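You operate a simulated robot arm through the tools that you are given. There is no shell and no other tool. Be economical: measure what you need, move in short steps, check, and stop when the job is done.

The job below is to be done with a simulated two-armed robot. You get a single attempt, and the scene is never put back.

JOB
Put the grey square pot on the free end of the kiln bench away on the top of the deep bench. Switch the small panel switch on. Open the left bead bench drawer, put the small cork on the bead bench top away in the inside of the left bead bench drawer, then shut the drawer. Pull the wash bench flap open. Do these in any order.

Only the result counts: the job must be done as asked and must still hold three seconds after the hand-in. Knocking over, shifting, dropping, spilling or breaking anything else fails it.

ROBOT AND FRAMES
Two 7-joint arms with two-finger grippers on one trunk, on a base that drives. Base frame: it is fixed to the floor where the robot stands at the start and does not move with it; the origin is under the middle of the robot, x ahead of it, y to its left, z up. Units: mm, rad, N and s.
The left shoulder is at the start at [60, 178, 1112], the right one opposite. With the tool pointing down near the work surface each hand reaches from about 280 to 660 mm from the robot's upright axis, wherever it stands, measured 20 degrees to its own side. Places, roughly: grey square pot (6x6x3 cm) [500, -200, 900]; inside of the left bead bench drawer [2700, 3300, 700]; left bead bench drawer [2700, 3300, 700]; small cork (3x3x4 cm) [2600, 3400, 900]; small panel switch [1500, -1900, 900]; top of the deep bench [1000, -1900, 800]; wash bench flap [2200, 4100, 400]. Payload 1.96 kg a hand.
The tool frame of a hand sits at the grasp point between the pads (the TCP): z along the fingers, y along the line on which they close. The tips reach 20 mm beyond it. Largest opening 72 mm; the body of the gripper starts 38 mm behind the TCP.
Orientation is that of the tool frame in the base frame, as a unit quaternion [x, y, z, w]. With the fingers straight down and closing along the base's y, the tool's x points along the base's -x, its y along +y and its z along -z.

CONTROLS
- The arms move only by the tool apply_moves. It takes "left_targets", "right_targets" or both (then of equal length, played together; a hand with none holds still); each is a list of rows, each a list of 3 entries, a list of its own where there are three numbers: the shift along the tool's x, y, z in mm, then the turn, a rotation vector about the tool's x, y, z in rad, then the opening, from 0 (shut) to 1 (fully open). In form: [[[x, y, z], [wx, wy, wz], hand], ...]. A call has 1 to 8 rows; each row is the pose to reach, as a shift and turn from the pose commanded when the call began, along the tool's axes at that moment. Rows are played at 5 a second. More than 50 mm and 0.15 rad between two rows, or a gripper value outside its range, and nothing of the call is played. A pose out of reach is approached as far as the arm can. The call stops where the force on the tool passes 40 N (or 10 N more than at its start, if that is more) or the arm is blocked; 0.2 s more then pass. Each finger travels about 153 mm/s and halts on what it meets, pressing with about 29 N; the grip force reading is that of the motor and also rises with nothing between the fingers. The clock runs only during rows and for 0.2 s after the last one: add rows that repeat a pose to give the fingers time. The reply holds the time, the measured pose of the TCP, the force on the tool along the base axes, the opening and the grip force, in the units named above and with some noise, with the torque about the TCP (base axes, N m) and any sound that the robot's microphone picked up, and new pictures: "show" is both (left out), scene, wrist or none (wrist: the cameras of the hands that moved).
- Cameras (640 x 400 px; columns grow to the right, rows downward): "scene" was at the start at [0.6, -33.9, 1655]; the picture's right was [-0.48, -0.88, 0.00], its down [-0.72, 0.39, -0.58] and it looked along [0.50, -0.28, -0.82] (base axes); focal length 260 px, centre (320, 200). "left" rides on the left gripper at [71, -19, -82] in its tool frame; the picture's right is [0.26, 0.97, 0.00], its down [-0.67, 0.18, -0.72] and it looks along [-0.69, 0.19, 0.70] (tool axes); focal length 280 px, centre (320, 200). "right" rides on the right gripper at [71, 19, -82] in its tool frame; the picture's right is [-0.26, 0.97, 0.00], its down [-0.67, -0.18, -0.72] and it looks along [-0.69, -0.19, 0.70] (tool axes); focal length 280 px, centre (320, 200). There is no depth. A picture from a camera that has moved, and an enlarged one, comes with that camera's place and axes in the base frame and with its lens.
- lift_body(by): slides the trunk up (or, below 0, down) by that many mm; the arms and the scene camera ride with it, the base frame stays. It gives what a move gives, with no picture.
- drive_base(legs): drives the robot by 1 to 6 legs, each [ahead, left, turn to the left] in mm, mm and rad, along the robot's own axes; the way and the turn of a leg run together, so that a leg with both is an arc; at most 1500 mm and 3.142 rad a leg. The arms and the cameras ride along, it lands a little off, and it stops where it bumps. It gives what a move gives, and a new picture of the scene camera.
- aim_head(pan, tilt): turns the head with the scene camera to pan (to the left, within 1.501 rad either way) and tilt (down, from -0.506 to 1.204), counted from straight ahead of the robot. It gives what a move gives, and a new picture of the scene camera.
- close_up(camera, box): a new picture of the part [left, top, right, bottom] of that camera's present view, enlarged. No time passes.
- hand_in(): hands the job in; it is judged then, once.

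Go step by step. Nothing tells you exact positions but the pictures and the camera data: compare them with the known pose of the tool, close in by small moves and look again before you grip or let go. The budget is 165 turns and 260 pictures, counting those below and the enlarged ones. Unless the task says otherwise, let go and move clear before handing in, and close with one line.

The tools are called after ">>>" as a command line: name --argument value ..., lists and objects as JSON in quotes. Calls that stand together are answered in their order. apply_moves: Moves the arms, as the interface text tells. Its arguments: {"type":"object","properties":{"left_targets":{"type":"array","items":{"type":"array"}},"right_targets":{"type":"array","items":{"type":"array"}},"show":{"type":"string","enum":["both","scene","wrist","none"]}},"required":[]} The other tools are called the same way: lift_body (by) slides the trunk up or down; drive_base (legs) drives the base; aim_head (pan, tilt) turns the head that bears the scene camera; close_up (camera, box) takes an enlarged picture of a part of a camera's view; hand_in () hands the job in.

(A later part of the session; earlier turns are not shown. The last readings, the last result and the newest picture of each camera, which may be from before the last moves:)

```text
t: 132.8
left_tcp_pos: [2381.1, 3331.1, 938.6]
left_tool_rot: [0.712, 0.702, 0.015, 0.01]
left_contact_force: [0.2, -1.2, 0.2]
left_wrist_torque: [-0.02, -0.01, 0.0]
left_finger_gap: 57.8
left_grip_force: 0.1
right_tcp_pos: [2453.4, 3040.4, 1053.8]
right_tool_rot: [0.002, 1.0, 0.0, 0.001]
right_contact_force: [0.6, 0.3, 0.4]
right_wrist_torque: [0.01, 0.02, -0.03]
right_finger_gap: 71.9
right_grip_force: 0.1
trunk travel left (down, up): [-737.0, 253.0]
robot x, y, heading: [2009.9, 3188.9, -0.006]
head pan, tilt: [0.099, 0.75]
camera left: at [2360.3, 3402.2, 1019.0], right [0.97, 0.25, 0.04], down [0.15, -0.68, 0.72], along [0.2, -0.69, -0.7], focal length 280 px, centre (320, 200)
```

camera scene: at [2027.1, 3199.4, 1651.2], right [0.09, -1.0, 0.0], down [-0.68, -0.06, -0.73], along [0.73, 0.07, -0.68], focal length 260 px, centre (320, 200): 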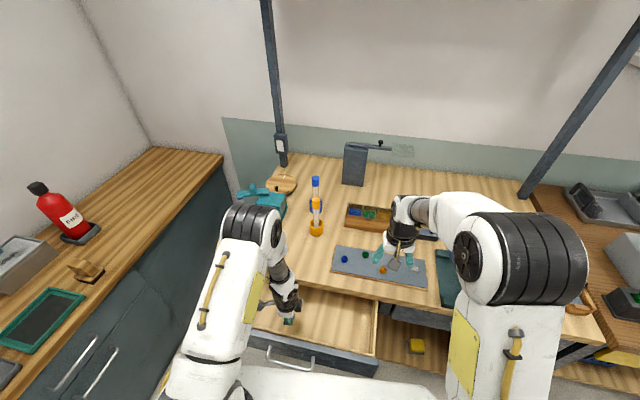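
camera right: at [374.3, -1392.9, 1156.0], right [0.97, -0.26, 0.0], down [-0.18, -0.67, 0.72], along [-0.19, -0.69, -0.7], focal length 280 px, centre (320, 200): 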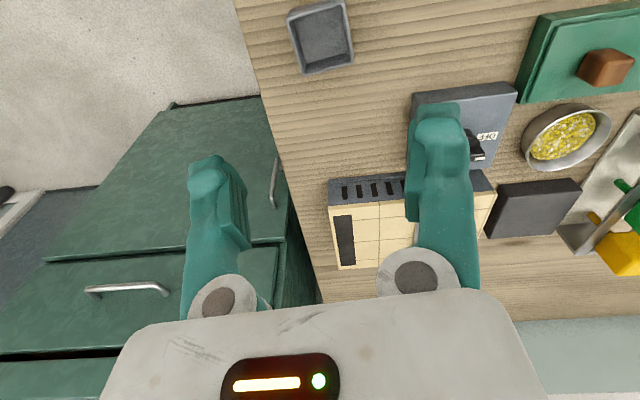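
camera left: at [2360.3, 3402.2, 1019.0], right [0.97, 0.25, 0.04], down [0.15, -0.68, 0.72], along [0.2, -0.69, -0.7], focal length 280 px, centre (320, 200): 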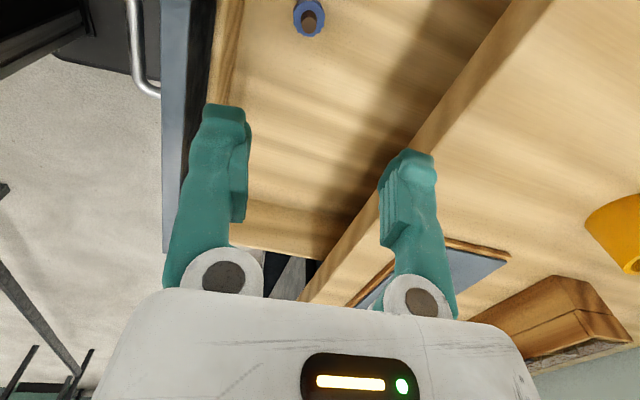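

The cork stands in the drawer. I'll drive back to the earlier position, tilt the hand forward and re-grip the bar to push the drawer shut.

>>> drive_base --legs '[[-230, -42, 0]]'

>>> apply_moves --left_targets '[[[4, 6, 15], [-0.15, 0, 0], 0.7], [[8, 12, 30], [-0.3, 0, 0], 0.7], [[12, 18, 50], [-0.45, 0, 0], 0.7], [[16, 24, 70], [-0.6, 0, 0], 0.7], [[20, 30, 90], [-0.75, 0, 0], 0.7], [[24, 35, 115], [-0.9, 0, 0], 0.7], [[28, 40, 140], [-1.05, 0, 0], 0.7], [[30, 44, 165], [-1.18, 0, 0], 0.7]]' --show "both"

```text
t: 134.6
left_tcp_pos: [2152.9, 3291.1, 936.5]
left_tool_rot: [0.712, 0.702, 0.015, 0.01]
left_contact_force: [0.0, -0.7, 0.6]
left_wrist_torque: [-0.01, 0.03, 0.04]
left_finger_gap: 57.4
left_grip_force: 0.1
right_tcp_pos: [2223.3, 3000.1, 1054.2]
right_tool_rot: [0.003, 1.0, 0.0, 0.0]
right_contact_force: [-0.3, 0.1, -0.1]
right_wrist_torque: [0.01, -0.01, 0.04]
right_finger_gap: 72.1
right_grip_force: 0.0
trunk travel left (down, up): [-737.0, 253.0]
robot x, y, heading: [1778.3, 3152.8, 0.0]
head pan, tilt: [0.099, 0.75]
camera scene: at [1796.3, 3158.3, 1651.1], right [0.1, -1.0, 0.0], down [-0.68, -0.07, -0.73], along [0.73, 0.07, -0.68], focal length 260 px, centre (320, 200)
```

scene: 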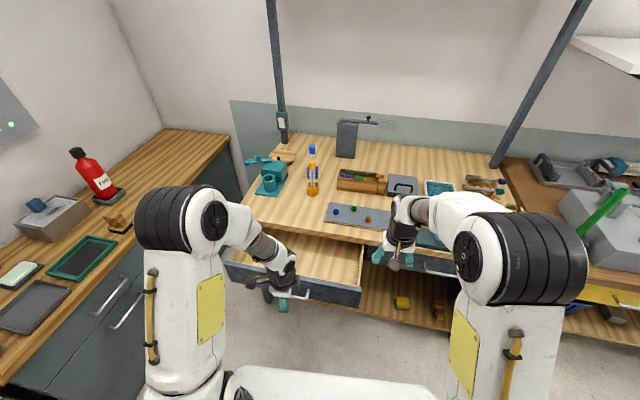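

```text
t: 136.4
left_tcp_pos: [2202.8, 3323.3, 774.4]
left_tool_rot: [0.586, 0.574, 0.405, 0.404]
left_contact_force: [0.5, -0.6, -0.9]
left_wrist_torque: [0.03, 0.0, 0.0]
left_finger_gap: 50.4
left_grip_force: 0.1
right_tcp_pos: [2223.8, 2999.8, 1053.8]
right_tool_rot: [0.002, 1.0, 0.0, -0.001]
right_contact_force: [0.1, -0.2, -0.1]
right_wrist_torque: [-0.01, 0.05, -0.01]
right_finger_gap: 72.2
right_grip_force: 0.1
trunk travel left (down, up): [-737.0, 253.0]
robot x, y, heading: [1775.0, 3148.9, -0.007]
head pan, tilt: [0.099, 0.75]
camera scene: at [1796.5, 3158.8, 1651.2], right [0.1, -1.0, 0.0], down [-0.68, -0.07, -0.73], along [0.73, 0.07, -0.68], focal length 260 px, centre (320, 200)
camera left: at [2120.3, 3394.7, 784.6], right [0.34, 0.25, 0.91], down [-0.62, -0.67, 0.41], along [0.71, -0.7, -0.07], focal length 280 px, centre (320, 200)
```

scene: 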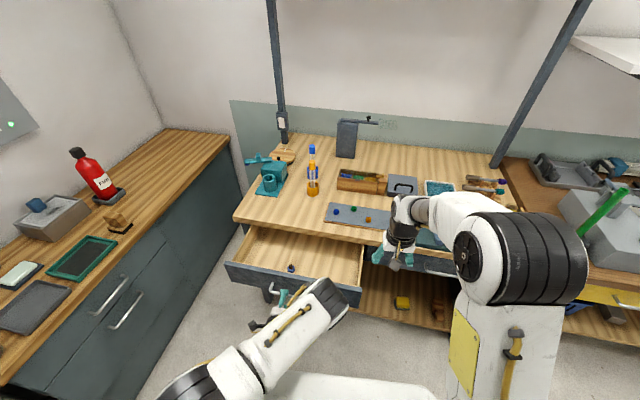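
left: 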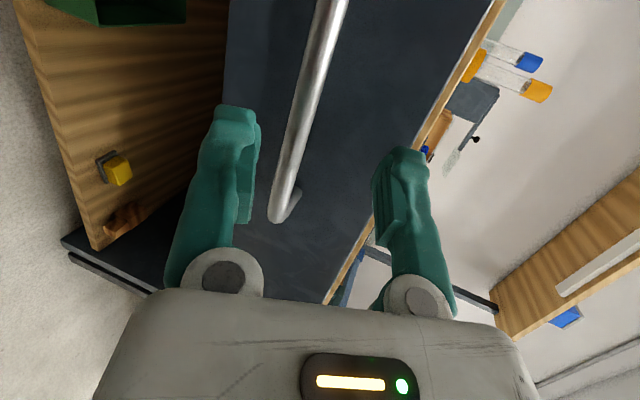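

>>> apply_moves --left_targets '[[[-3, -4, 22], [0, 0, 0], 0.7], [[-5, -6, 43], [0, 0, 0], 0.7], [[-5, -6, 43], [0, 0, 0], 0.3], [[-5, -6, 43], [0, 0, 0], 0.0], [[-5, -6, 43], [0, 0, 0], 0.0]]' --show "wrist"

```text
t: 137.6
left_tcp_pos: [2242.3, 3316.5, 749.7]
left_tool_rot: [0.588, 0.577, 0.401, 0.402]
left_contact_force: [-1.1, -4.5, -39.0]
left_wrist_torque: [0.27, 0.04, 0.26]
left_finger_gap: 5.7
left_grip_force: 32.9
right_tcp_pos: [2225.1, 2999.4, 1051.9]
right_tool_rot: [0.001, 1.0, 0.0, -0.002]
right_contact_force: [-0.2, -0.1, 0.3]
right_wrist_torque: [0.01, -0.02, 0.0]
right_finger_gap: 71.9
right_grip_force: 0.0
trunk travel left (down, up): [-737.0, 253.0]
robot x, y, heading: [1777.3, 3145.0, -0.005]
head pan, tilt: [0.099, 0.75]
camera left: at [2159.2, 3388.5, 761.5], right [0.35, 0.25, 0.9], down [-0.61, -0.67, 0.42], along [0.71, -0.7, -0.08], focal length 280 px, centre (320, 200)
```

left: 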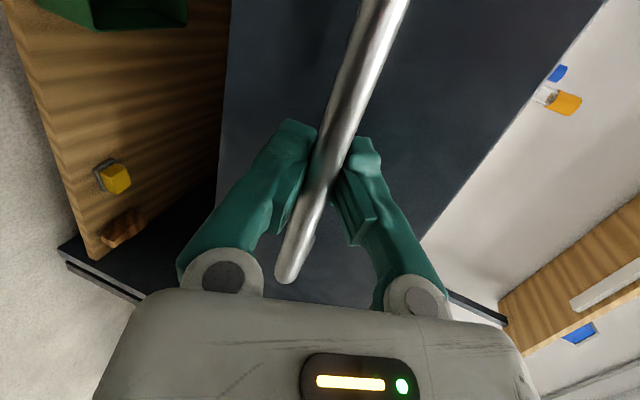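

The bar is only pinched by the tips. I'll open, go a little deeper and grip again.

>>> apply_moves --left_targets '[[[0, 0, 0], [0, 0, 0], 0.4], [[0, 0, 0], [0, 0, 0], 0.7], [[0, 4, 6], [0, 0, 0], 0.7], [[0, 4, 12], [0, 0, 0], 0.7], [[0, 4, 12], [0, 0, 0], 0.7]]' --show "wrist"

>>> close_up --camera "scene" --box '[220, 230, 348, 310]'

```text
t: 138.8
left_tcp_pos: [2254.4, 3315.4, 754.5]
left_tool_rot: [0.587, 0.574, 0.403, 0.404]
left_contact_force: [-0.4, -0.2, -0.2]
left_wrist_torque: [0.0, -0.03, 0.02]
left_finger_gap: 50.6
left_grip_force: 0.0
right_tcp_pos: [2223.9, 2998.7, 1054.6]
right_tool_rot: [0.001, 1.0, 0.0, 0.0]
right_contact_force: [0.8, -0.4, 0.0]
right_wrist_torque: [0.02, 0.04, -0.01]
right_finger_gap: 72.3
right_grip_force: 0.1
trunk travel left (down, up): [-737.0, 253.0]
robot x, y, heading: [1776.8, 3151.5, -0.0]
head pan, tilt: [0.099, 0.75]
camera left: at [2171.2, 3388.0, 763.9], right [0.34, 0.25, 0.91], down [-0.62, -0.67, 0.41], along [0.71, -0.7, -0.07], focal length 280 px, centre (320, 200)
```

left: 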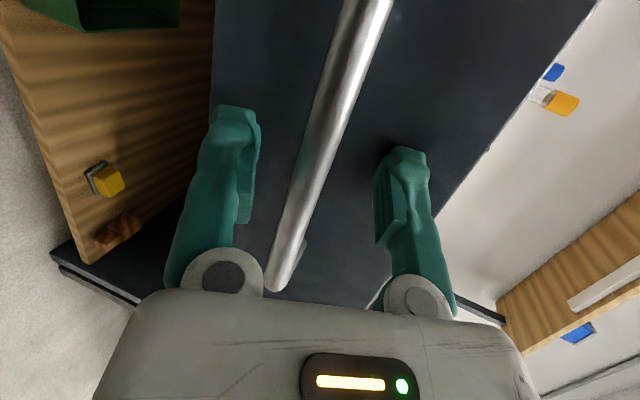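

```text
5.00 times, centred on (284, 270) of scene
camera zoom: at [1795.8, 3158.2, 1651.1], right [0.1, -1.0, 0.0], down [-0.68, -0.06, -0.73], along [0.73, 0.07, -0.68], focal length 1301 px, centre (500, -150)
```

zoom: 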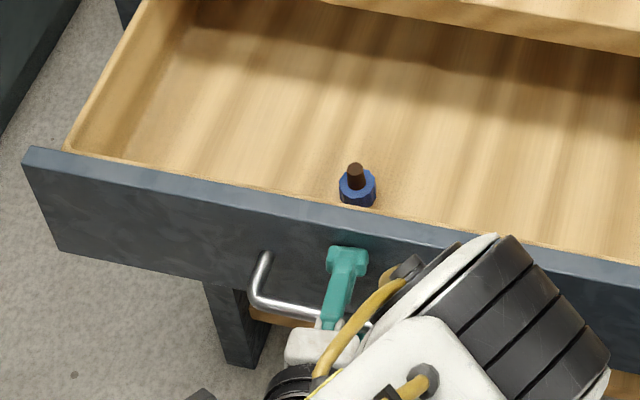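

>>> apply_moves --left_targets '[[[0, 0, 0], [0, 0, 0], 0.3], [[0, 0, 0], [0, 0, 0], 0.0], [[0, 0, 0], [0, 0, 0], 0.0]]' --show "none"

>>> apply_moves --left_targets '[[[-3, 10, 28], [0, 0, 0], 0], [[-6, 21, 56], [0, 0, 0], 0], [[-9, 31, 84], [0, 0, 0], 0], [[-12, 41, 112], [0, 0, 0], 0], [[-15, 52, 140], [0, 0, 0], 0], [[-18, 61, 165], [0, 0, 0], 0]]' --show "scene"

```text
t: 139.5
left_tcp_pos: [2250.3, 3316.2, 748.3]
left_tool_rot: [0.589, 0.58, 0.398, 0.398]
left_contact_force: [-1.5, 0.5, -28.5]
left_wrist_torque: [0.31, -0.19, 0.16]
left_finger_gap: 5.9
left_grip_force: 29.6
right_tcp_pos: [2223.4, 3000.4, 1053.6]
right_tool_rot: [0.001, 1.0, -0.001, 0.0]
right_contact_force: [0.2, 0.0, 0.4]
right_wrist_torque: [0.01, 0.0, 0.01]
right_finger_gap: 72.4
right_grip_force: 0.1
trunk travel left (down, up): [-737.0, 253.0]
robot x, y, heading: [1776.8, 3145.5, -0.006]
head pan, tilt: [0.099, 0.75]
stopped in row 3 (left hand): the force on the tool passed its limit at 43 N (the readings are from after the stop); the commanded pose is now the measured one
```

```text
t: 140.9
left_tcp_pos: [2429.9, 3294.2, 746.6]
left_tool_rot: [0.589, 0.577, 0.401, 0.4]
left_contact_force: [-1.1, -5.9, -17.5]
left_wrist_torque: [-0.03, -0.1, -0.16]
left_finger_gap: 5.7
left_grip_force: 30.3
right_tcp_pos: [2224.9, 2999.2, 1054.5]
right_tool_rot: [0.002, 1.0, 0.0, -0.001]
right_contact_force: [0.4, 0.4, 0.2]
right_wrist_torque: [-0.03, -0.01, -0.01]
right_finger_gap: 71.8
right_grip_force: 0.1
trunk travel left (down, up): [-737.0, 253.0]
robot x, y, heading: [1775.5, 3147.0, -0.007]
head pan, tilt: [0.099, 0.75]
camera scene: at [1799.4, 3157.8, 1651.2], right [0.09, -1.0, 0.0], down [-0.68, -0.06, -0.73], along [0.73, 0.07, -0.68], focal length 260 px, centre (320, 200)
```

scene: 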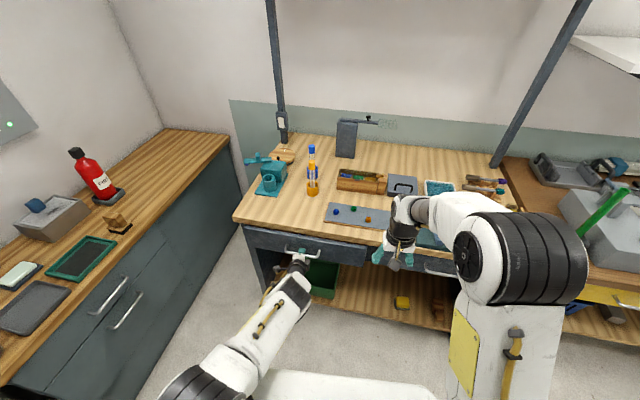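

The drawer is nearly shut. I'll push the last bit until it meets its stop.

>>> apply_moves --left_targets '[[[-1, 4, 10], [0, 0, 0], 0], [[-2, 7, 18], [0, 0, 0], 0], [[-3, 10, 26], [0, 0, 0], 0], [[-4, 13, 34], [0, 0, 0], 0]]' --show "none"

>>> close_up --camera "scene" --box '[230, 200, 374, 290]'

```text
t: 141.7
left_tcp_pos: [2454.5, 3289.9, 749.2]
left_tool_rot: [0.59, 0.58, 0.398, 0.396]
left_contact_force: [0.0, -2.0, -17.7]
left_wrist_torque: [-0.07, -0.11, -0.48]
left_finger_gap: 6.0
left_grip_force: 29.6
right_tcp_pos: [2225.3, 3000.4, 1054.5]
right_tool_rot: [0.002, 1.0, 0.0, -0.001]
right_contact_force: [-0.1, -0.6, 0.0]
right_wrist_torque: [0.03, -0.01, 0.0]
right_finger_gap: 72.2
right_grip_force: 0.0
trunk travel left (down, up): [-737.0, 253.0]
robot x, y, heading: [1775.5, 3150.8, -0.004]
head pan, tilt: [0.099, 0.75]
stopped in row 3 (left hand): the force on the tool passed its limit at 64 N (the readings are from after the stop); the commanded pose is now the measured one
```

```text
4.44 times, centred on (302, 245) of scene
camera zoom: at [1799.5, 3158.0, 1651.1], right [0.1, -1.0, 0.0], down [-0.68, -0.06, -0.73], along [0.73, 0.07, -0.68], focal length 1156 px, centre (400, 0)
```

zoom: 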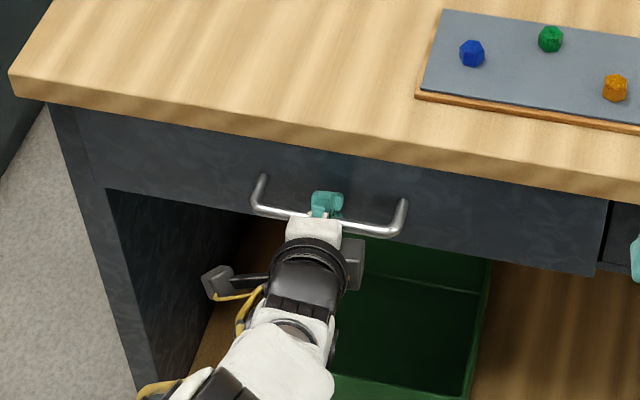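

The drawer hit its stop and is shut. I'll open the fingers and withdraw, watching that the drawer stays closed.

>>> apply_moves --left_targets '[[[0, 0, 0], [0, 0, 0], 0.4], [[0, 0, 0], [0, 0, 0], 0.8], [[0, 0, 0], [0, 0, 0], 0.8], [[0, 0, -12], [0, 0, 0], 0.8]]' --show "wrist"

```text
t: 142.7
left_tcp_pos: [2441.8, 3290.3, 752.9]
left_tool_rot: [0.588, 0.58, 0.399, 0.398]
left_contact_force: [0.0, 1.3, 0.2]
left_wrist_torque: [0.02, 0.0, 0.02]
left_finger_gap: 57.5
left_grip_force: 0.1
right_tcp_pos: [2223.6, 2999.4, 1053.6]
right_tool_rot: [0.001, 1.0, 0.0, 0.0]
right_contact_force: [-0.6, 0.1, -0.9]
right_wrist_torque: [0.0, 0.0, -0.01]
right_finger_gap: 71.9
right_grip_force: 0.0
trunk travel left (down, up): [-737.0, 253.0]
robot x, y, heading: [1774.9, 3148.8, -0.004]
head pan, tilt: [0.099, 0.75]
camera left: at [2359.0, 3362.8, 765.5], right [0.36, 0.25, 0.9], down [-0.61, -0.67, 0.43], along [0.71, -0.7, -0.09], focal length 280 px, centre (320, 200)
```

left: 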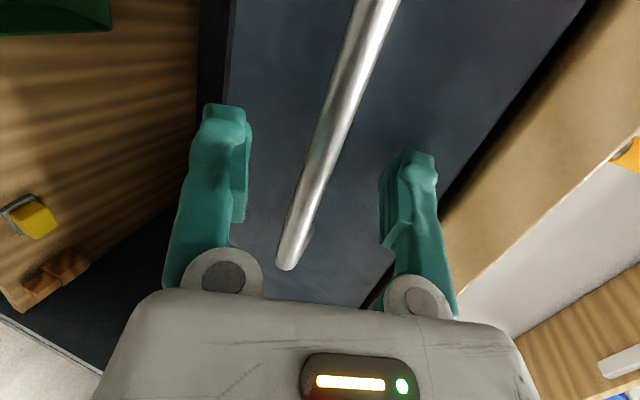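

Free of the bar. I'll withdraw further and check that the drawer front is flush.

>>> apply_moves --left_targets '[[[0, 0, -40], [0, 0, 0], 0.8], [[0, 0, -85], [0, 0, 0], 0.8], [[0, 0, -130], [0, 0, 0], 0.8], [[0, 0, -170], [0, 0, 0], 0.8]]' --show "none"

>>> close_up --camera "scene" --box '[230, 200, 470, 350]'

```text
t: 143.7
left_tcp_pos: [2283.0, 3291.4, 816.8]
left_tool_rot: [0.588, 0.579, 0.399, 0.399]
left_contact_force: [-0.9, -0.3, 0.4]
left_wrist_torque: [0.05, -0.02, 0.0]
left_finger_gap: 57.7
left_grip_force: 0.1
right_tcp_pos: [2222.8, 2999.6, 1054.6]
right_tool_rot: [0.001, 1.0, 0.001, 0.001]
right_contact_force: [-0.6, 0.1, -0.1]
right_wrist_torque: [-0.02, -0.04, 0.01]
right_finger_gap: 72.3
right_grip_force: 0.1
trunk travel left (down, up): [-737.0, 253.0]
robot x, y, heading: [1777.6, 3151.6, -0.008]
head pan, tilt: [0.099, 0.75]
```

```text
2.67 times, centred on (350, 275) of scene
camera zoom: at [1794.9, 3157.6, 1651.1], right [0.1, -1.0, 0.0], down [-0.68, -0.06, -0.73], along [0.73, 0.07, -0.68], focal length 694 px, centre (240, 0)
```

zoom: 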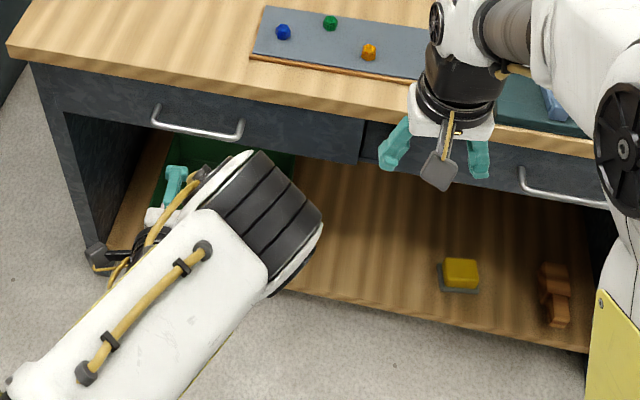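

The drawer is flush and the cork is inside. Now for the wash bench: I'll turn to face it and look at the flap.

>>> drive_base --legs '[[0, 0, 1.571]]'

>>> aim_head --pan -0.4 --tilt 0.75

```text
t: 148.0
left_tcp_pos: [1628.8, 3656.7, 814.8]
left_tool_rot: [0.003, 0.826, 0.564, -0.004]
left_contact_force: [0.2, -0.2, -0.6]
left_wrist_torque: [0.01, 0.04, 0.01]
left_finger_gap: 57.3
left_grip_force: 0.0
right_tcp_pos: [1921.8, 3596.9, 1054.2]
right_tool_rot: [0.709, -0.705, 0.0, -0.001]
right_contact_force: [-1.1, -0.3, -0.4]
right_wrist_torque: [0.01, -0.01, 0.01]
right_finger_gap: 72.3
right_grip_force: 0.1
trunk travel left (down, up): [-737.0, 253.0]
robot x, y, heading: [1777.3, 3151.2, 1.58]
head pan, tilt: [0.099, 0.75]
camera scene: at [1765.0, 3172.7, 1651.1], right [0.99, 0.1, 0.0], down [0.07, -0.68, -0.73], along [-0.08, 0.73, -0.68], focal length 260 px, centre (320, 200)
```

scene: 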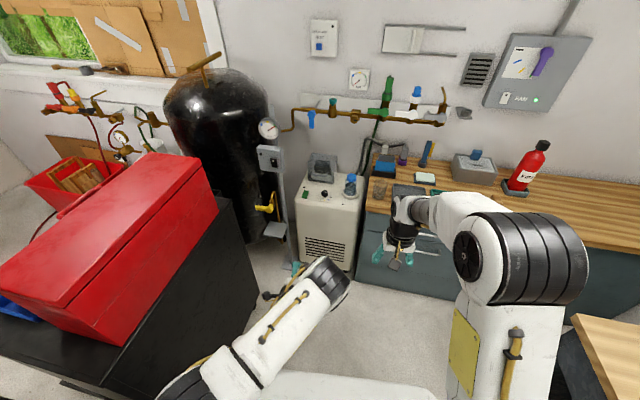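

```text
t: 148.9
left_tcp_pos: [1627.8, 3656.7, 816.3]
left_tool_rot: [0.002, 0.826, 0.564, -0.004]
left_contact_force: [0.6, -0.1, 0.2]
left_wrist_torque: [0.0, 0.0, 0.04]
left_finger_gap: 57.7
left_grip_force: 0.0
right_tcp_pos: [1922.3, 3597.4, 1054.9]
right_tool_rot: [0.709, -0.705, 0.0, 0.0]
right_contact_force: [0.0, 0.0, 0.1]
right_wrist_torque: [-0.03, 0.0, 0.04]
right_finger_gap: 72.0
right_grip_force: 0.1
trunk travel left (down, up): [-737.0, 253.0]
robot x, y, heading: [1778.4, 3148.5, 1.575]
head pan, tilt: [-0.4, 0.75]
camera scene: at [1805.4, 3166.8, 1651.1], right [0.92, -0.38, 0.0], down [-0.26, -0.63, -0.73], along [0.28, 0.68, -0.68], focal length 260 px, centre (320, 200)
```

scene: 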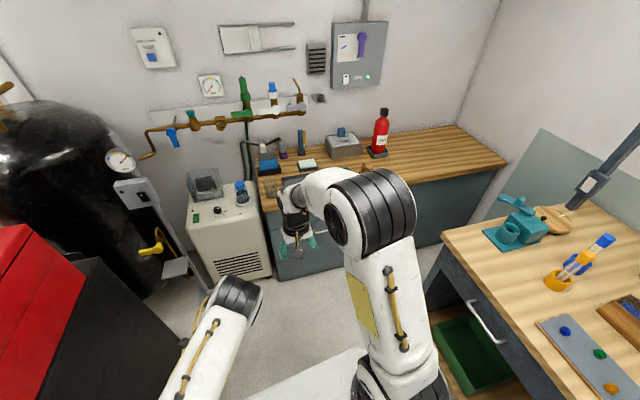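

>>> close_up --camera "right" --box '[0, 0, 640, 400]'

>>> drive_base --legs '[[0, -270, 0]]'

>>> aim_head --pan 0.1 --tilt 0.85

```text
1.00 times, centred on (320, 200) of right (not enlarged: the box is as wide or as high as the picture)
camera zoom: at [1902.6, 3527.8, 1135.6], right [-0.97, 0.26, 0.0], down [0.18, 0.68, 0.72], along [0.18, 0.69, -0.7], focal length 280 px, centre (320, 200)
```

zoom: 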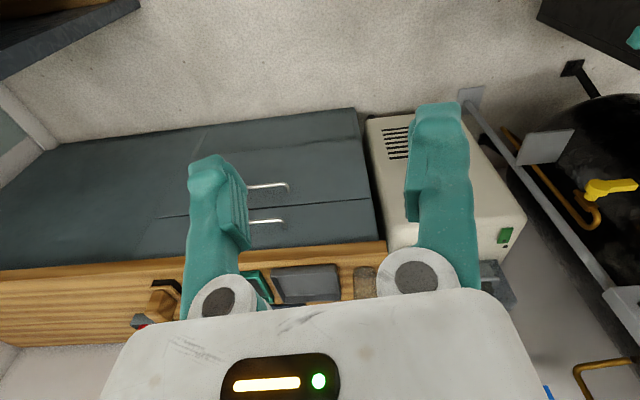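

```text
t: 150.8
left_tcp_pos: [1900.2, 3658.9, 816.5]
left_tool_rot: [0.003, 0.826, 0.563, -0.004]
left_contact_force: [-0.7, 0.2, 0.2]
left_wrist_torque: [-0.01, 0.01, 0.01]
left_finger_gap: 57.6
left_grip_force: 0.1
right_tcp_pos: [2193.0, 3599.0, 1055.3]
right_tool_rot: [0.709, -0.705, 0.0, -0.001]
right_contact_force: [-0.5, 0.8, 0.5]
right_wrist_torque: [-0.01, 0.0, 0.02]
right_finger_gap: 72.0
right_grip_force: 0.0
trunk travel left (down, up): [-737.0, 253.0]
robot x, y, heading: [2052.1, 3152.6, 1.576]
head pan, tilt: [-0.4, 0.75]
camera scene: at [2077.3, 3168.2, 1651.1], right [0.92, -0.38, 0.0], down [-0.26, -0.63, -0.73], along [0.28, 0.68, -0.68], focal length 260 px, centre (320, 200)
```

scene: 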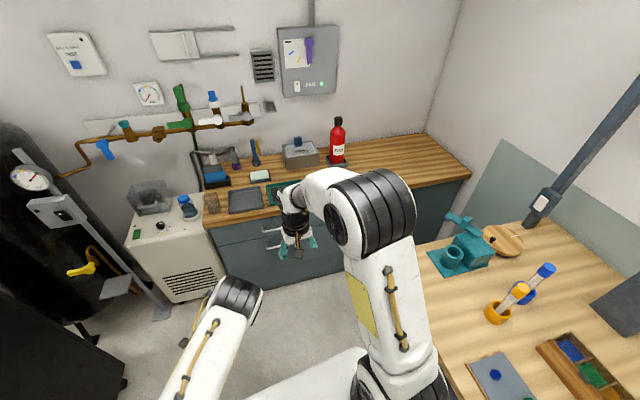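

```text
t: 151.7
left_tcp_pos: [1900.3, 3657.2, 815.9]
left_tool_rot: [0.002, 0.826, 0.564, -0.003]
left_contact_force: [0.2, 0.3, 0.1]
left_wrist_torque: [-0.01, 0.0, 0.03]
left_finger_gap: 57.5
left_grip_force: 0.1
right_tcp_pos: [2194.7, 3599.2, 1054.7]
right_tool_rot: [0.709, -0.705, 0.001, 0.0]
right_contact_force: [0.6, 0.3, 0.4]
right_wrist_torque: [0.01, -0.01, 0.02]
right_finger_gap: 72.0
right_grip_force: 0.1
trunk travel left (down, up): [-737.0, 253.0]
robot x, y, heading: [2045.3, 3151.4, 1.576]
head pan, tilt: [0.099, 0.85]
camera scene: at [2036.8, 3169.5, 1643.1], right [0.99, 0.1, 0.0], down [0.08, -0.75, -0.66], along [-0.07, 0.66, -0.75], focal length 260 px, centre (320, 200)
```

scene: 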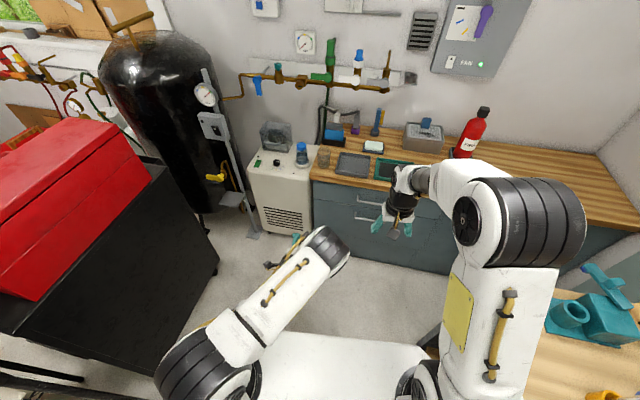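

>>> close_up --camera "scene" --box '[290, 165, 434, 285]'

>>> close_up --camera "right" --box '[0, 0, 640, 400]'

```text
3.33 times, centred on (362, 225) of scene
camera zoom: at [2036.8, 3169.5, 1643.1], right [0.99, 0.1, 0.0], down [0.08, -0.75, -0.66], along [-0.07, 0.66, -0.75], focal length 867 px, centre (180, 117)
```

zoom: 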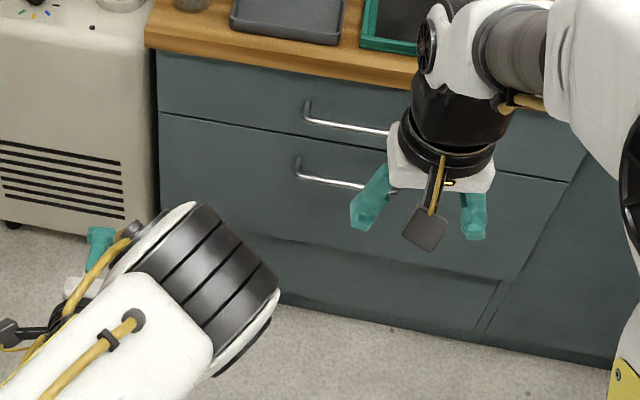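

```text
1.00 times, centred on (320, 200) of right (not enlarged: the box is as wide or as high as the picture)
camera zoom: at [2173.9, 3529.2, 1135.6], right [-0.97, 0.26, 0.0], down [0.18, 0.68, 0.72], along [0.18, 0.69, -0.7], focal length 280 px, centre (320, 200)
```

zoom: 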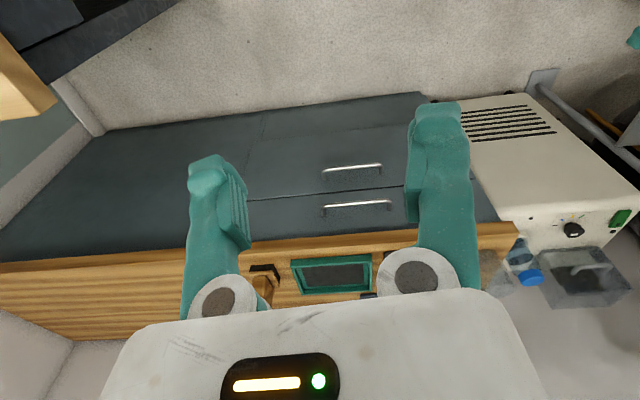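

The flap's handle is the lower bar, roughly at (2205, 3945, 630), and the flap looks hinged at its bottom edge. I'll use the right hand: lower the trunk, move forward a bit and turn that hand.

>>> lift_body --by -230

>>> apply_moves --right_targets '[[[0, 0, 0], [0, 0, -0.15], 1], [[0, 0, 0], [0, 0, -0.3], 1], [[0, 0, 0], [0, 0, -0.45], 1], [[0, 0, 0], [0, 0, -0.6], 1], [[0, 0, 0], [0, 0, -0.75], 1], [[0, 0, 0], [0, 0, -0.9], 1], [[0, 0, 0], [0, 0, -1.05], 1], [[0, 0, 0], [0, 0, -1.2], 1]]' --show "none"

>>> apply_moves --right_targets '[[[0, 0, 0], [0, 0, -0.15], 1], [[0, 0, 0], [0, 0, -0.3], 1], [[0, 0, 0], [0, 0, -0.44], 1]]' --show "none"

```text
t: 154.2
left_tcp_pos: [1900.6, 3657.1, 586.1]
left_tool_rot: [0.002, 0.826, 0.564, -0.004]
left_contact_force: [0.5, 0.3, -0.1]
left_wrist_torque: [-0.01, -0.02, -0.01]
left_finger_gap: 57.8
left_grip_force: 0.1
right_tcp_pos: [2193.6, 3598.5, 824.0]
right_tool_rot: [0.709, -0.705, 0.001, 0.0]
right_contact_force: [0.2, 0.6, 0.0]
right_wrist_torque: [-0.02, 0.0, 0.0]
right_finger_gap: 71.9
right_grip_force: 0.1
trunk travel left (down, up): [-507.0, 483.0]
robot x, y, heading: [2045.8, 3155.3, 1.577]
head pan, tilt: [0.099, 0.85]
```

```text
t: 156.0
left_tcp_pos: [1900.1, 3658.1, 585.9]
left_tool_rot: [0.002, 0.827, 0.562, -0.003]
left_contact_force: [-0.2, -0.6, 0.5]
left_wrist_torque: [0.02, 0.0, 0.02]
left_finger_gap: 57.4
left_grip_force: 0.1
right_tcp_pos: [2193.6, 3598.9, 825.1]
right_tool_rot: [0.983, -0.181, 0.0, 0.0]
right_contact_force: [-0.5, 0.9, 0.4]
right_wrist_torque: [-0.01, 0.01, -0.01]
right_finger_gap: 71.9
right_grip_force: 0.0
trunk travel left (down, up): [-507.0, 483.0]
robot x, y, heading: [2048.2, 3147.1, 1.572]
head pan, tilt: [0.099, 0.85]
```

```text
t: 156.8
left_tcp_pos: [1900.9, 3657.6, 586.6]
left_tool_rot: [0.002, 0.826, 0.563, -0.003]
left_contact_force: [0.5, 0.4, 0.4]
left_wrist_torque: [0.01, 0.0, 0.02]
left_finger_gap: 57.7
left_grip_force: 0.0
right_tcp_pos: [2193.1, 3598.3, 825.5]
right_tool_rot: [0.999, 0.039, 0.0, 0.0]
right_contact_force: [0.1, 0.1, -0.4]
right_wrist_torque: [0.0, 0.0, 0.01]
right_finger_gap: 72.0
right_grip_force: 0.0
trunk travel left (down, up): [-507.0, 483.0]
robot x, y, heading: [2049.2, 3152.2, 1.575]
head pan, tilt: [0.099, 0.85]
```

>>> apply_moves --right_targets '[[[0, 0, 0], [0, 0, 0.09], 1], [[0, 0, 0], [0, 0, 0.18], 1]]' --show "none"

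>>> apply_moves --right_targets '[[[0, -19, 10], [0.15, 0, 0], 1], [[0, -38, 22], [0.3, 0, 0], 1], [[0, -57, 36], [0.45, 0, 0], 1], [[0, -76, 54], [0.6, 0, 0], 1], [[0, -95, 75], [0.75, 0, 0], 1], [[0, -114, 98], [0.9, 0, 0], 1], [[0, -132, 124], [1.05, 0, 0], 1], [[0, -150, 150], [1.2, 0, 0], 1]]' --show "both"

```text
t: 157.4
left_tcp_pos: [1901.0, 3658.4, 587.3]
left_tool_rot: [0.003, 0.826, 0.564, -0.004]
left_contact_force: [0.3, 1.3, 0.0]
left_wrist_torque: [0.0, -0.02, 0.02]
left_finger_gap: 57.4
left_grip_force: 0.1
right_tcp_pos: [2192.5, 3598.5, 825.0]
right_tool_rot: [0.999, -0.053, 0.0, 0.0]
right_contact_force: [0.0, 0.2, -0.2]
right_wrist_torque: [0.01, 0.02, 0.02]
right_finger_gap: 72.0
right_grip_force: 0.1
trunk travel left (down, up): [-507.0, 483.0]
robot x, y, heading: [2049.0, 3148.0, 1.575]
head pan, tilt: [0.099, 0.85]
```

```text
t: 159.3
left_tcp_pos: [1847.0, 3593.5, 520.2]
left_tool_rot: [0.028, 0.867, 0.495, -0.054]
left_contact_force: [-0.4, 0.6, 0.0]
left_wrist_torque: [-0.02, -0.02, 0.03]
left_finger_gap: 57.5
left_grip_force: 0.0
right_tcp_pos: [2211.2, 3754.0, 687.7]
right_tool_rot: [0.817, -0.052, 0.026, -0.573]
right_contact_force: [0.0, -0.5, 0.1]
right_wrist_torque: [0.01, -0.01, 0.0]
right_finger_gap: 72.0
right_grip_force: 0.1
trunk travel left (down, up): [-507.0, 483.0]
robot x, y, heading: [2046.3, 3152.4, 1.579]
head pan, tilt: [0.099, 0.85]
stopped in row 8 (left hand): the arm was blocked; the commanded pose is now the measured one
camera scene: at [2037.5, 3168.7, 1413.2], right [0.99, 0.1, 0.0], down [0.08, -0.75, -0.66], along [-0.07, 0.66, -0.75], focal length 260 px, centre (320, 200)
camera right: at [2272.5, 3664.3, 695.9], right [-0.31, -0.3, -0.9], down [-0.73, -0.53, 0.43], along [-0.6, 0.8, -0.05], focal length 280 px, centre (320, 200)
```

scene: 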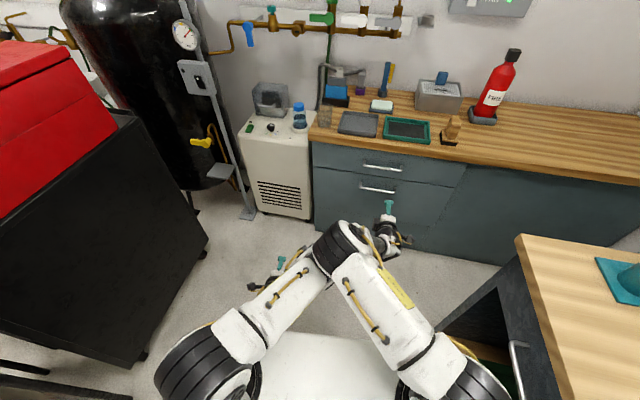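
right: 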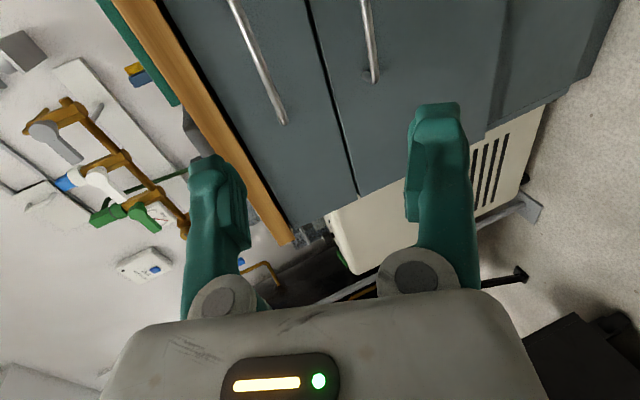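

The right elbow swung inward and nudged my left arm. I'll move the left arm further left, out of the way.

>>> apply_moves --left_targets '[[[40, 0, 0], [0, 0, 0], 0.8], [[80, 0, 0], [0, 0, 0], 0.8], [[120, 0, 0], [0, 0, 0], 0.8], [[160, 0, 0], [0, 0, 0], 0.8], [[200, 0, 0], [0, 0, 0], 0.8]]' --show "scene"

```text
t: 160.5
left_tcp_pos: [1648.4, 3592.8, 543.6]
left_tool_rot: [0.028, 0.867, 0.495, -0.053]
left_contact_force: [-0.9, -0.5, -0.7]
left_wrist_torque: [0.01, 0.0, -0.02]
left_finger_gap: 57.4
left_grip_force: 0.0
right_tcp_pos: [2209.3, 3753.8, 687.4]
right_tool_rot: [0.818, -0.052, 0.025, -0.572]
right_contact_force: [0.1, 0.7, 0.5]
right_wrist_torque: [0.0, -0.03, 0.04]
right_finger_gap: 72.0
right_grip_force: 0.1
trunk travel left (down, up): [-507.0, 483.0]
robot x, y, heading: [2046.2, 3150.2, 1.575]
head pan, tilt: [0.099, 0.85]
camera scene: at [2036.3, 3169.4, 1413.1], right [0.99, 0.1, 0.0], down [0.08, -0.75, -0.66], along [-0.07, 0.66, -0.75], focal length 260 px, centre (320, 200)
```

scene: 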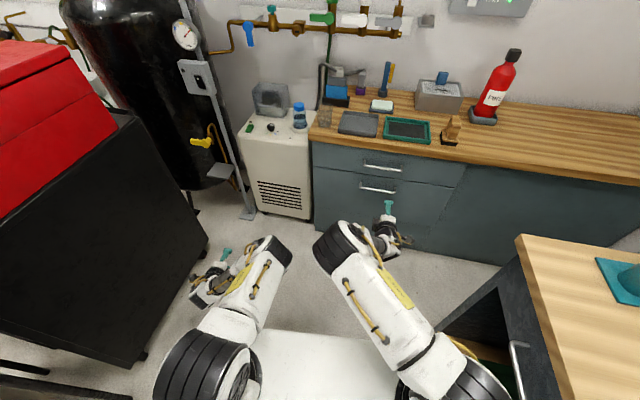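

>>> close_up --camera "scene" --box '[306, 140, 466, 260]'

>>> close_up --camera "right" --box '[220, 0, 620, 250]'

```text
3.33 times, centred on (386, 200) of scene
camera zoom: at [2036.3, 3169.4, 1413.1], right [0.99, 0.1, 0.0], down [0.08, -0.75, -0.66], along [-0.07, 0.66, -0.75], focal length 867 px, centre (100, 200)
```

zoom: 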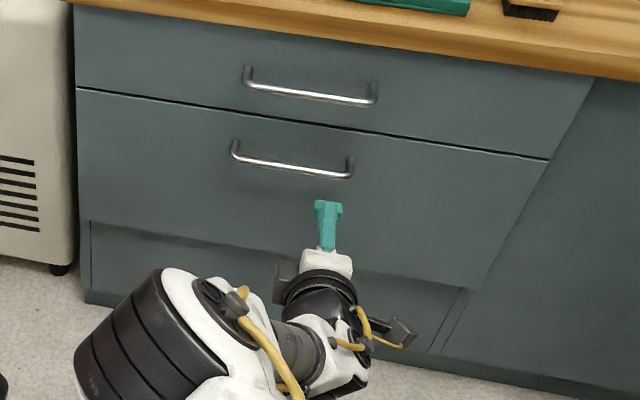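

```text
1.60 times, centred on (420, 125) of right
camera zoom: at [2271.2, 3664.3, 695.3], right [-0.31, -0.3, -0.9], down [-0.73, -0.53, 0.43], along [-0.6, 0.8, -0.05], focal length 449 px, centre (160, 320)
```

zoom: 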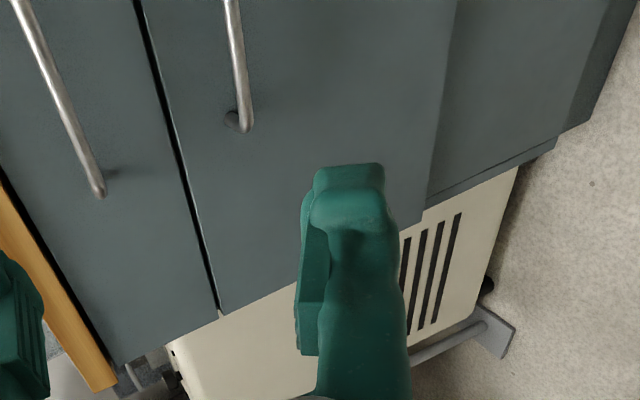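

The two views differ a little, putting the bar around (2209, 4012, 558). I'll drive 140 mm closer and look again.

>>> drive_base --legs '[[140, 0, 0]]'

>>> close_up --camera "right" --box '[0, 0, 640, 400]'

>>> close_up --camera "scene" --box '[306, 140, 466, 260]'

```text
t: 161.8
left_tcp_pos: [1647.4, 3733.2, 542.5]
left_tool_rot: [0.028, 0.867, 0.494, -0.054]
left_contact_force: [0.8, 0.9, 0.0]
left_wrist_torque: [0.07, 0.04, 0.0]
left_finger_gap: 57.4
left_grip_force: 0.0
right_tcp_pos: [2209.9, 3894.8, 685.2]
right_tool_rot: [0.819, -0.052, 0.025, -0.571]
right_contact_force: [-0.3, 0.3, -0.1]
right_wrist_torque: [0.03, -0.04, 0.01]
right_finger_gap: 72.1
right_grip_force: 0.0
trunk travel left (down, up): [-507.0, 483.0]
robot x, y, heading: [2049.1, 3291.0, 1.577]
head pan, tilt: [0.099, 0.85]
camera scene: at [2036.1, 3311.5, 1413.1], right [0.99, 0.1, 0.0], down [0.08, -0.75, -0.66], along [-0.07, 0.66, -0.75], focal length 260 px, centre (320, 200)
```

scene: 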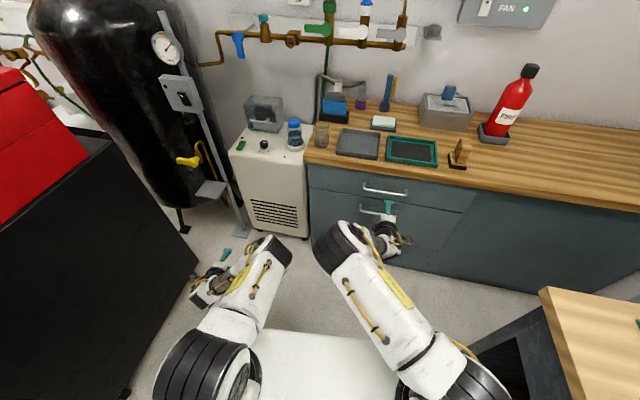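

```text
1.00 times, centred on (320, 200) of right (not enlarged: the box is as wide or as high as the picture)
camera zoom: at [2270.8, 3805.6, 694.6], right [-0.31, -0.3, -0.9], down [-0.73, -0.53, 0.43], along [-0.6, 0.8, -0.05], focal length 280 px, centre (320, 200)
```

zoom: 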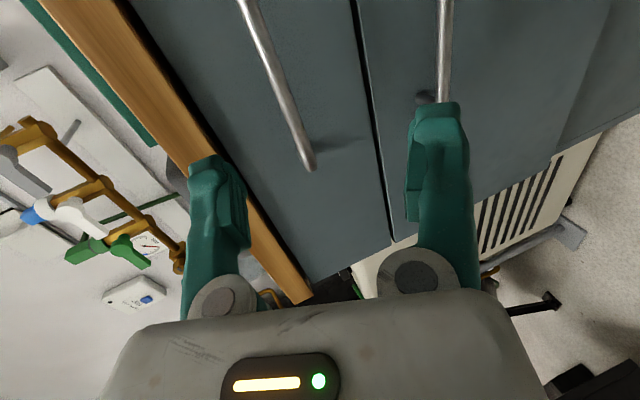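

```text
3.33 times, centred on (386, 200) of scene
camera zoom: at [2036.1, 3311.5, 1413.1], right [0.99, 0.1, 0.0], down [0.08, -0.75, -0.66], along [-0.07, 0.66, -0.75], focal length 867 px, centre (100, 200)
```

zoom: 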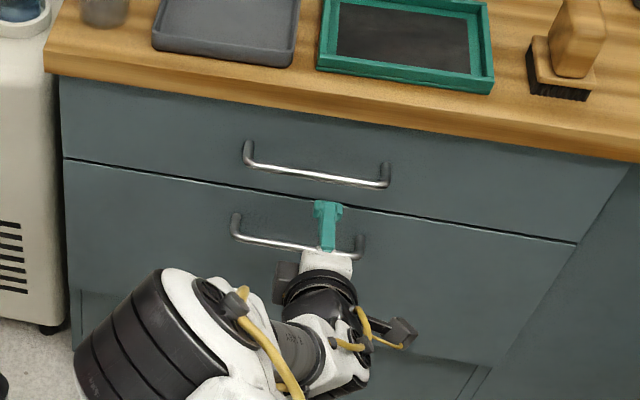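

The bar is now fixed at about (2210, 4005, 555). I'll lower in front of it and look.

>>> apply_moves --right_targets '[[[-3, 30, 10], [0, 0, 0], 0.8], [[-6, 60, 30], [0, 0, 0], 0.8], [[-10, 86, 55], [0, 0, 0], 0.8], [[-10, 86, 85], [0, 0, 0], 0.8]]' --show "wrist"

>>> close_up --camera "scene" --box '[306, 160, 466, 280]'

```text
t: 162.8
left_tcp_pos: [1649.2, 3732.4, 543.5]
left_tool_rot: [0.027, 0.867, 0.495, -0.054]
left_contact_force: [0.1, 0.2, -0.3]
left_wrist_torque: [0.01, 0.02, 0.02]
left_finger_gap: 57.5
left_grip_force: 0.0
right_tcp_pos: [2203.2, 3947.0, 575.9]
right_tool_rot: [0.819, -0.052, 0.025, -0.571]
right_contact_force: [-0.3, -0.1, 0.2]
right_wrist_torque: [-0.02, 0.01, 0.0]
right_finger_gap: 57.6
right_grip_force: 0.0
trunk travel left (down, up): [-507.0, 483.0]
robot x, y, heading: [2045.6, 3291.3, 1.573]
head pan, tilt: [0.099, 0.85]
camera right: at [2264.4, 3857.5, 584.1], right [-0.31, -0.3, -0.9], down [-0.73, -0.53, 0.43], along [-0.6, 0.8, -0.05], focal length 280 px, centre (320, 200)
```

right: 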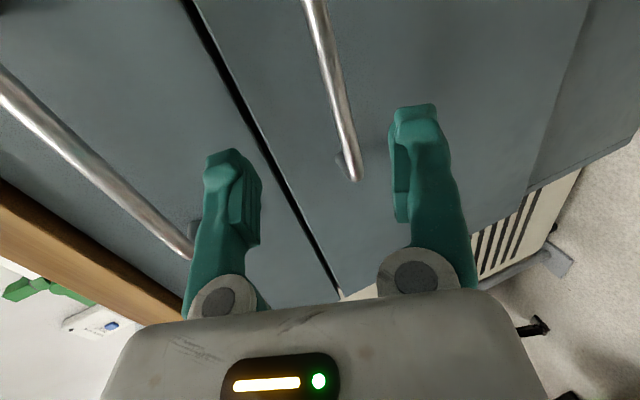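

```text
3.33 times, centred on (386, 220) of scene
camera zoom: at [2036.5, 3310.3, 1413.1], right [0.99, 0.1, 0.0], down [0.08, -0.75, -0.66], along [-0.07, 0.66, -0.75], focal length 867 px, centre (100, 133)
```

zoom: 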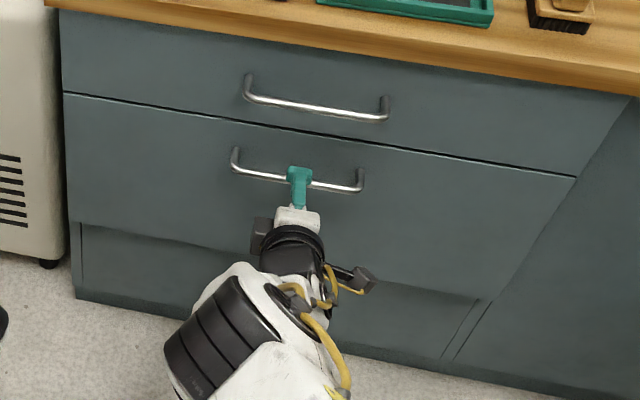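

The bar lies between the fingers. I'll advance and grip.

>>> apply_moves --right_targets '[[[0, 3, 20], [0, 0, 0], 0.8], [[0, 5, 40], [0, 0, 0], 0.8], [[0, 5, 56], [0, 0, 0], 0.8]]' --show "wrist"

>>> close_up --camera "scene" --box '[330, 180, 426, 240]'

```text
t: 163.6
left_tcp_pos: [1647.6, 3733.9, 543.6]
left_tool_rot: [0.029, 0.867, 0.495, -0.055]
left_contact_force: [0.3, -1.0, -0.9]
left_wrist_torque: [-0.01, 0.0, 0.0]
left_finger_gap: 57.6
left_grip_force: 0.1
right_tcp_pos: [2210.2, 3995.8, 552.9]
right_tool_rot: [0.819, -0.052, 0.025, -0.572]
right_contact_force: [1.0, -0.3, 0.5]
right_wrist_torque: [-0.06, 0.0, 0.0]
right_finger_gap: 57.5
right_grip_force: 0.0
trunk travel left (down, up): [-507.0, 483.0]
robot x, y, heading: [2047.1, 3295.1, 1.574]
head pan, tilt: [0.099, 0.85]
camera right: at [2270.7, 3907.1, 561.0], right [-0.31, -0.3, -0.9], down [-0.73, -0.53, 0.43], along [-0.6, 0.79, -0.05], focal length 280 px, centre (320, 200)
```

right: 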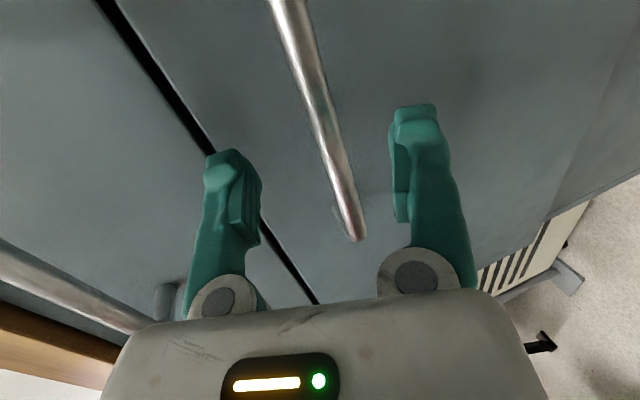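

```text
6.67 times, centred on (378, 210) of scene
camera zoom: at [2036.7, 3310.1, 1413.1], right [0.99, 0.1, 0.0], down [0.08, -0.75, -0.66], along [-0.07, 0.66, -0.75], focal length 1734 px, centre (-67, 133)
```

zoom: 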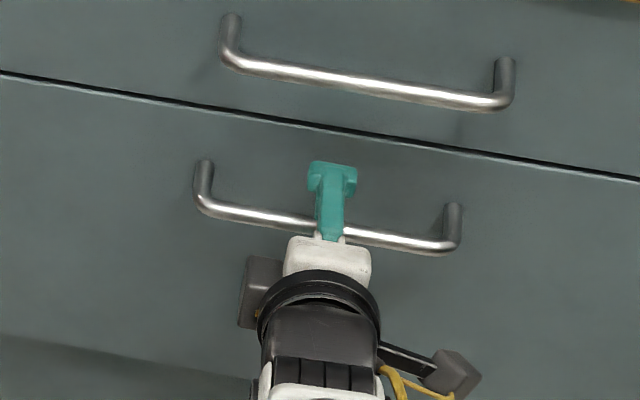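

>>> apply_moves --right_targets '[[[0, 0, 5], [0, 0, 0], 0.8], [[0, 0, 5], [0, 0, 0], 0.4], [[0, 0, 5], [0, 0, 0], 0.1], [[0, 0, 5], [0, 0, 0], 0.0]]' --show "wrist"

```text
t: 164.1
left_tcp_pos: [1646.8, 3731.2, 542.1]
left_tool_rot: [0.027, 0.867, 0.494, -0.053]
left_contact_force: [0.2, 0.5, 0.5]
left_wrist_torque: [0.02, -0.01, -0.03]
left_finger_gap: 57.5
left_grip_force: 0.1
right_tcp_pos: [2200.1, 4013.5, 572.0]
right_tool_rot: [0.815, -0.055, 0.018, -0.576]
right_contact_force: [-11.3, -49.5, -35.1]
right_wrist_torque: [-1.88, -0.07, 0.07]
right_finger_gap: 66.8
right_grip_force: 28.2
trunk travel left (down, up): [-507.0, 483.0]
robot x, y, heading: [2046.2, 3289.7, 1.574]
head pan, tilt: [0.099, 0.85]
stopped in row 2 (right hand): the force on the tool passed its limit at 67 N (the readings are from after the stop); the commanded pose is now the measured one
camera right: at [2261.7, 3924.7, 578.8], right [-0.33, -0.29, -0.9], down [-0.72, -0.53, 0.44], along [-0.61, 0.79, -0.04], focal length 280 px, centre (320, 200)
```

right: 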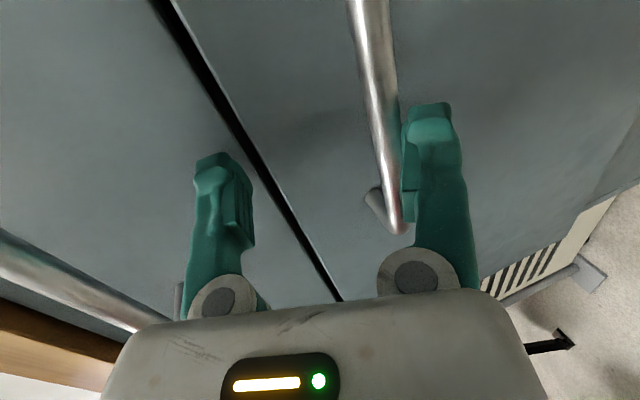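

The hand jumped upward and is pressing on the bar. I'll back straight out and look again.

>>> apply_moves --right_targets '[[[0, 0, -5], [0, 0, 0], 0.9], [[0, 0, -20], [0, 0, 0], 0.9], [[0, 0, -50], [0, 0, 0], 0.9]]' --show "both"

```text
t: 164.9
left_tcp_pos: [1648.2, 3732.9, 542.9]
left_tool_rot: [0.028, 0.867, 0.495, -0.054]
left_contact_force: [0.0, 0.0, 0.5]
left_wrist_torque: [0.04, 0.03, 0.02]
left_finger_gap: 57.4
left_grip_force: 0.1
right_tcp_pos: [2194.3, 3967.2, 592.7]
right_tool_rot: [0.812, -0.055, 0.016, -0.581]
right_contact_force: [0.1, -0.1, 0.0]
right_wrist_torque: [-0.02, -0.02, 0.02]
right_finger_gap: 64.7
right_grip_force: 0.1
trunk travel left (down, up): [-507.0, 483.0]
robot x, y, heading: [2045.6, 3293.4, 1.573]
head pan, tilt: [0.099, 0.85]
camera scene: at [2035.7, 3309.3, 1413.2], right [0.99, 0.1, 0.0], down [0.08, -0.75, -0.66], along [-0.07, 0.66, -0.75], focal length 260 px, centre (320, 200)
camera right: at [2256.0, 3878.2, 597.7], right [-0.33, -0.28, -0.9], down [-0.72, -0.54, 0.43], along [-0.61, 0.79, -0.02], focal length 280 px, centre (320, 200)
```

scene: 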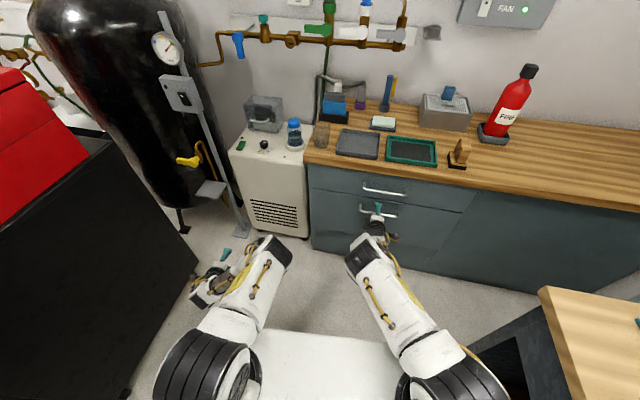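
right: 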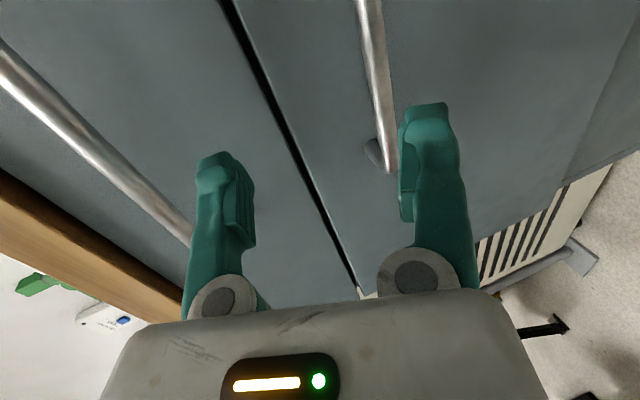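

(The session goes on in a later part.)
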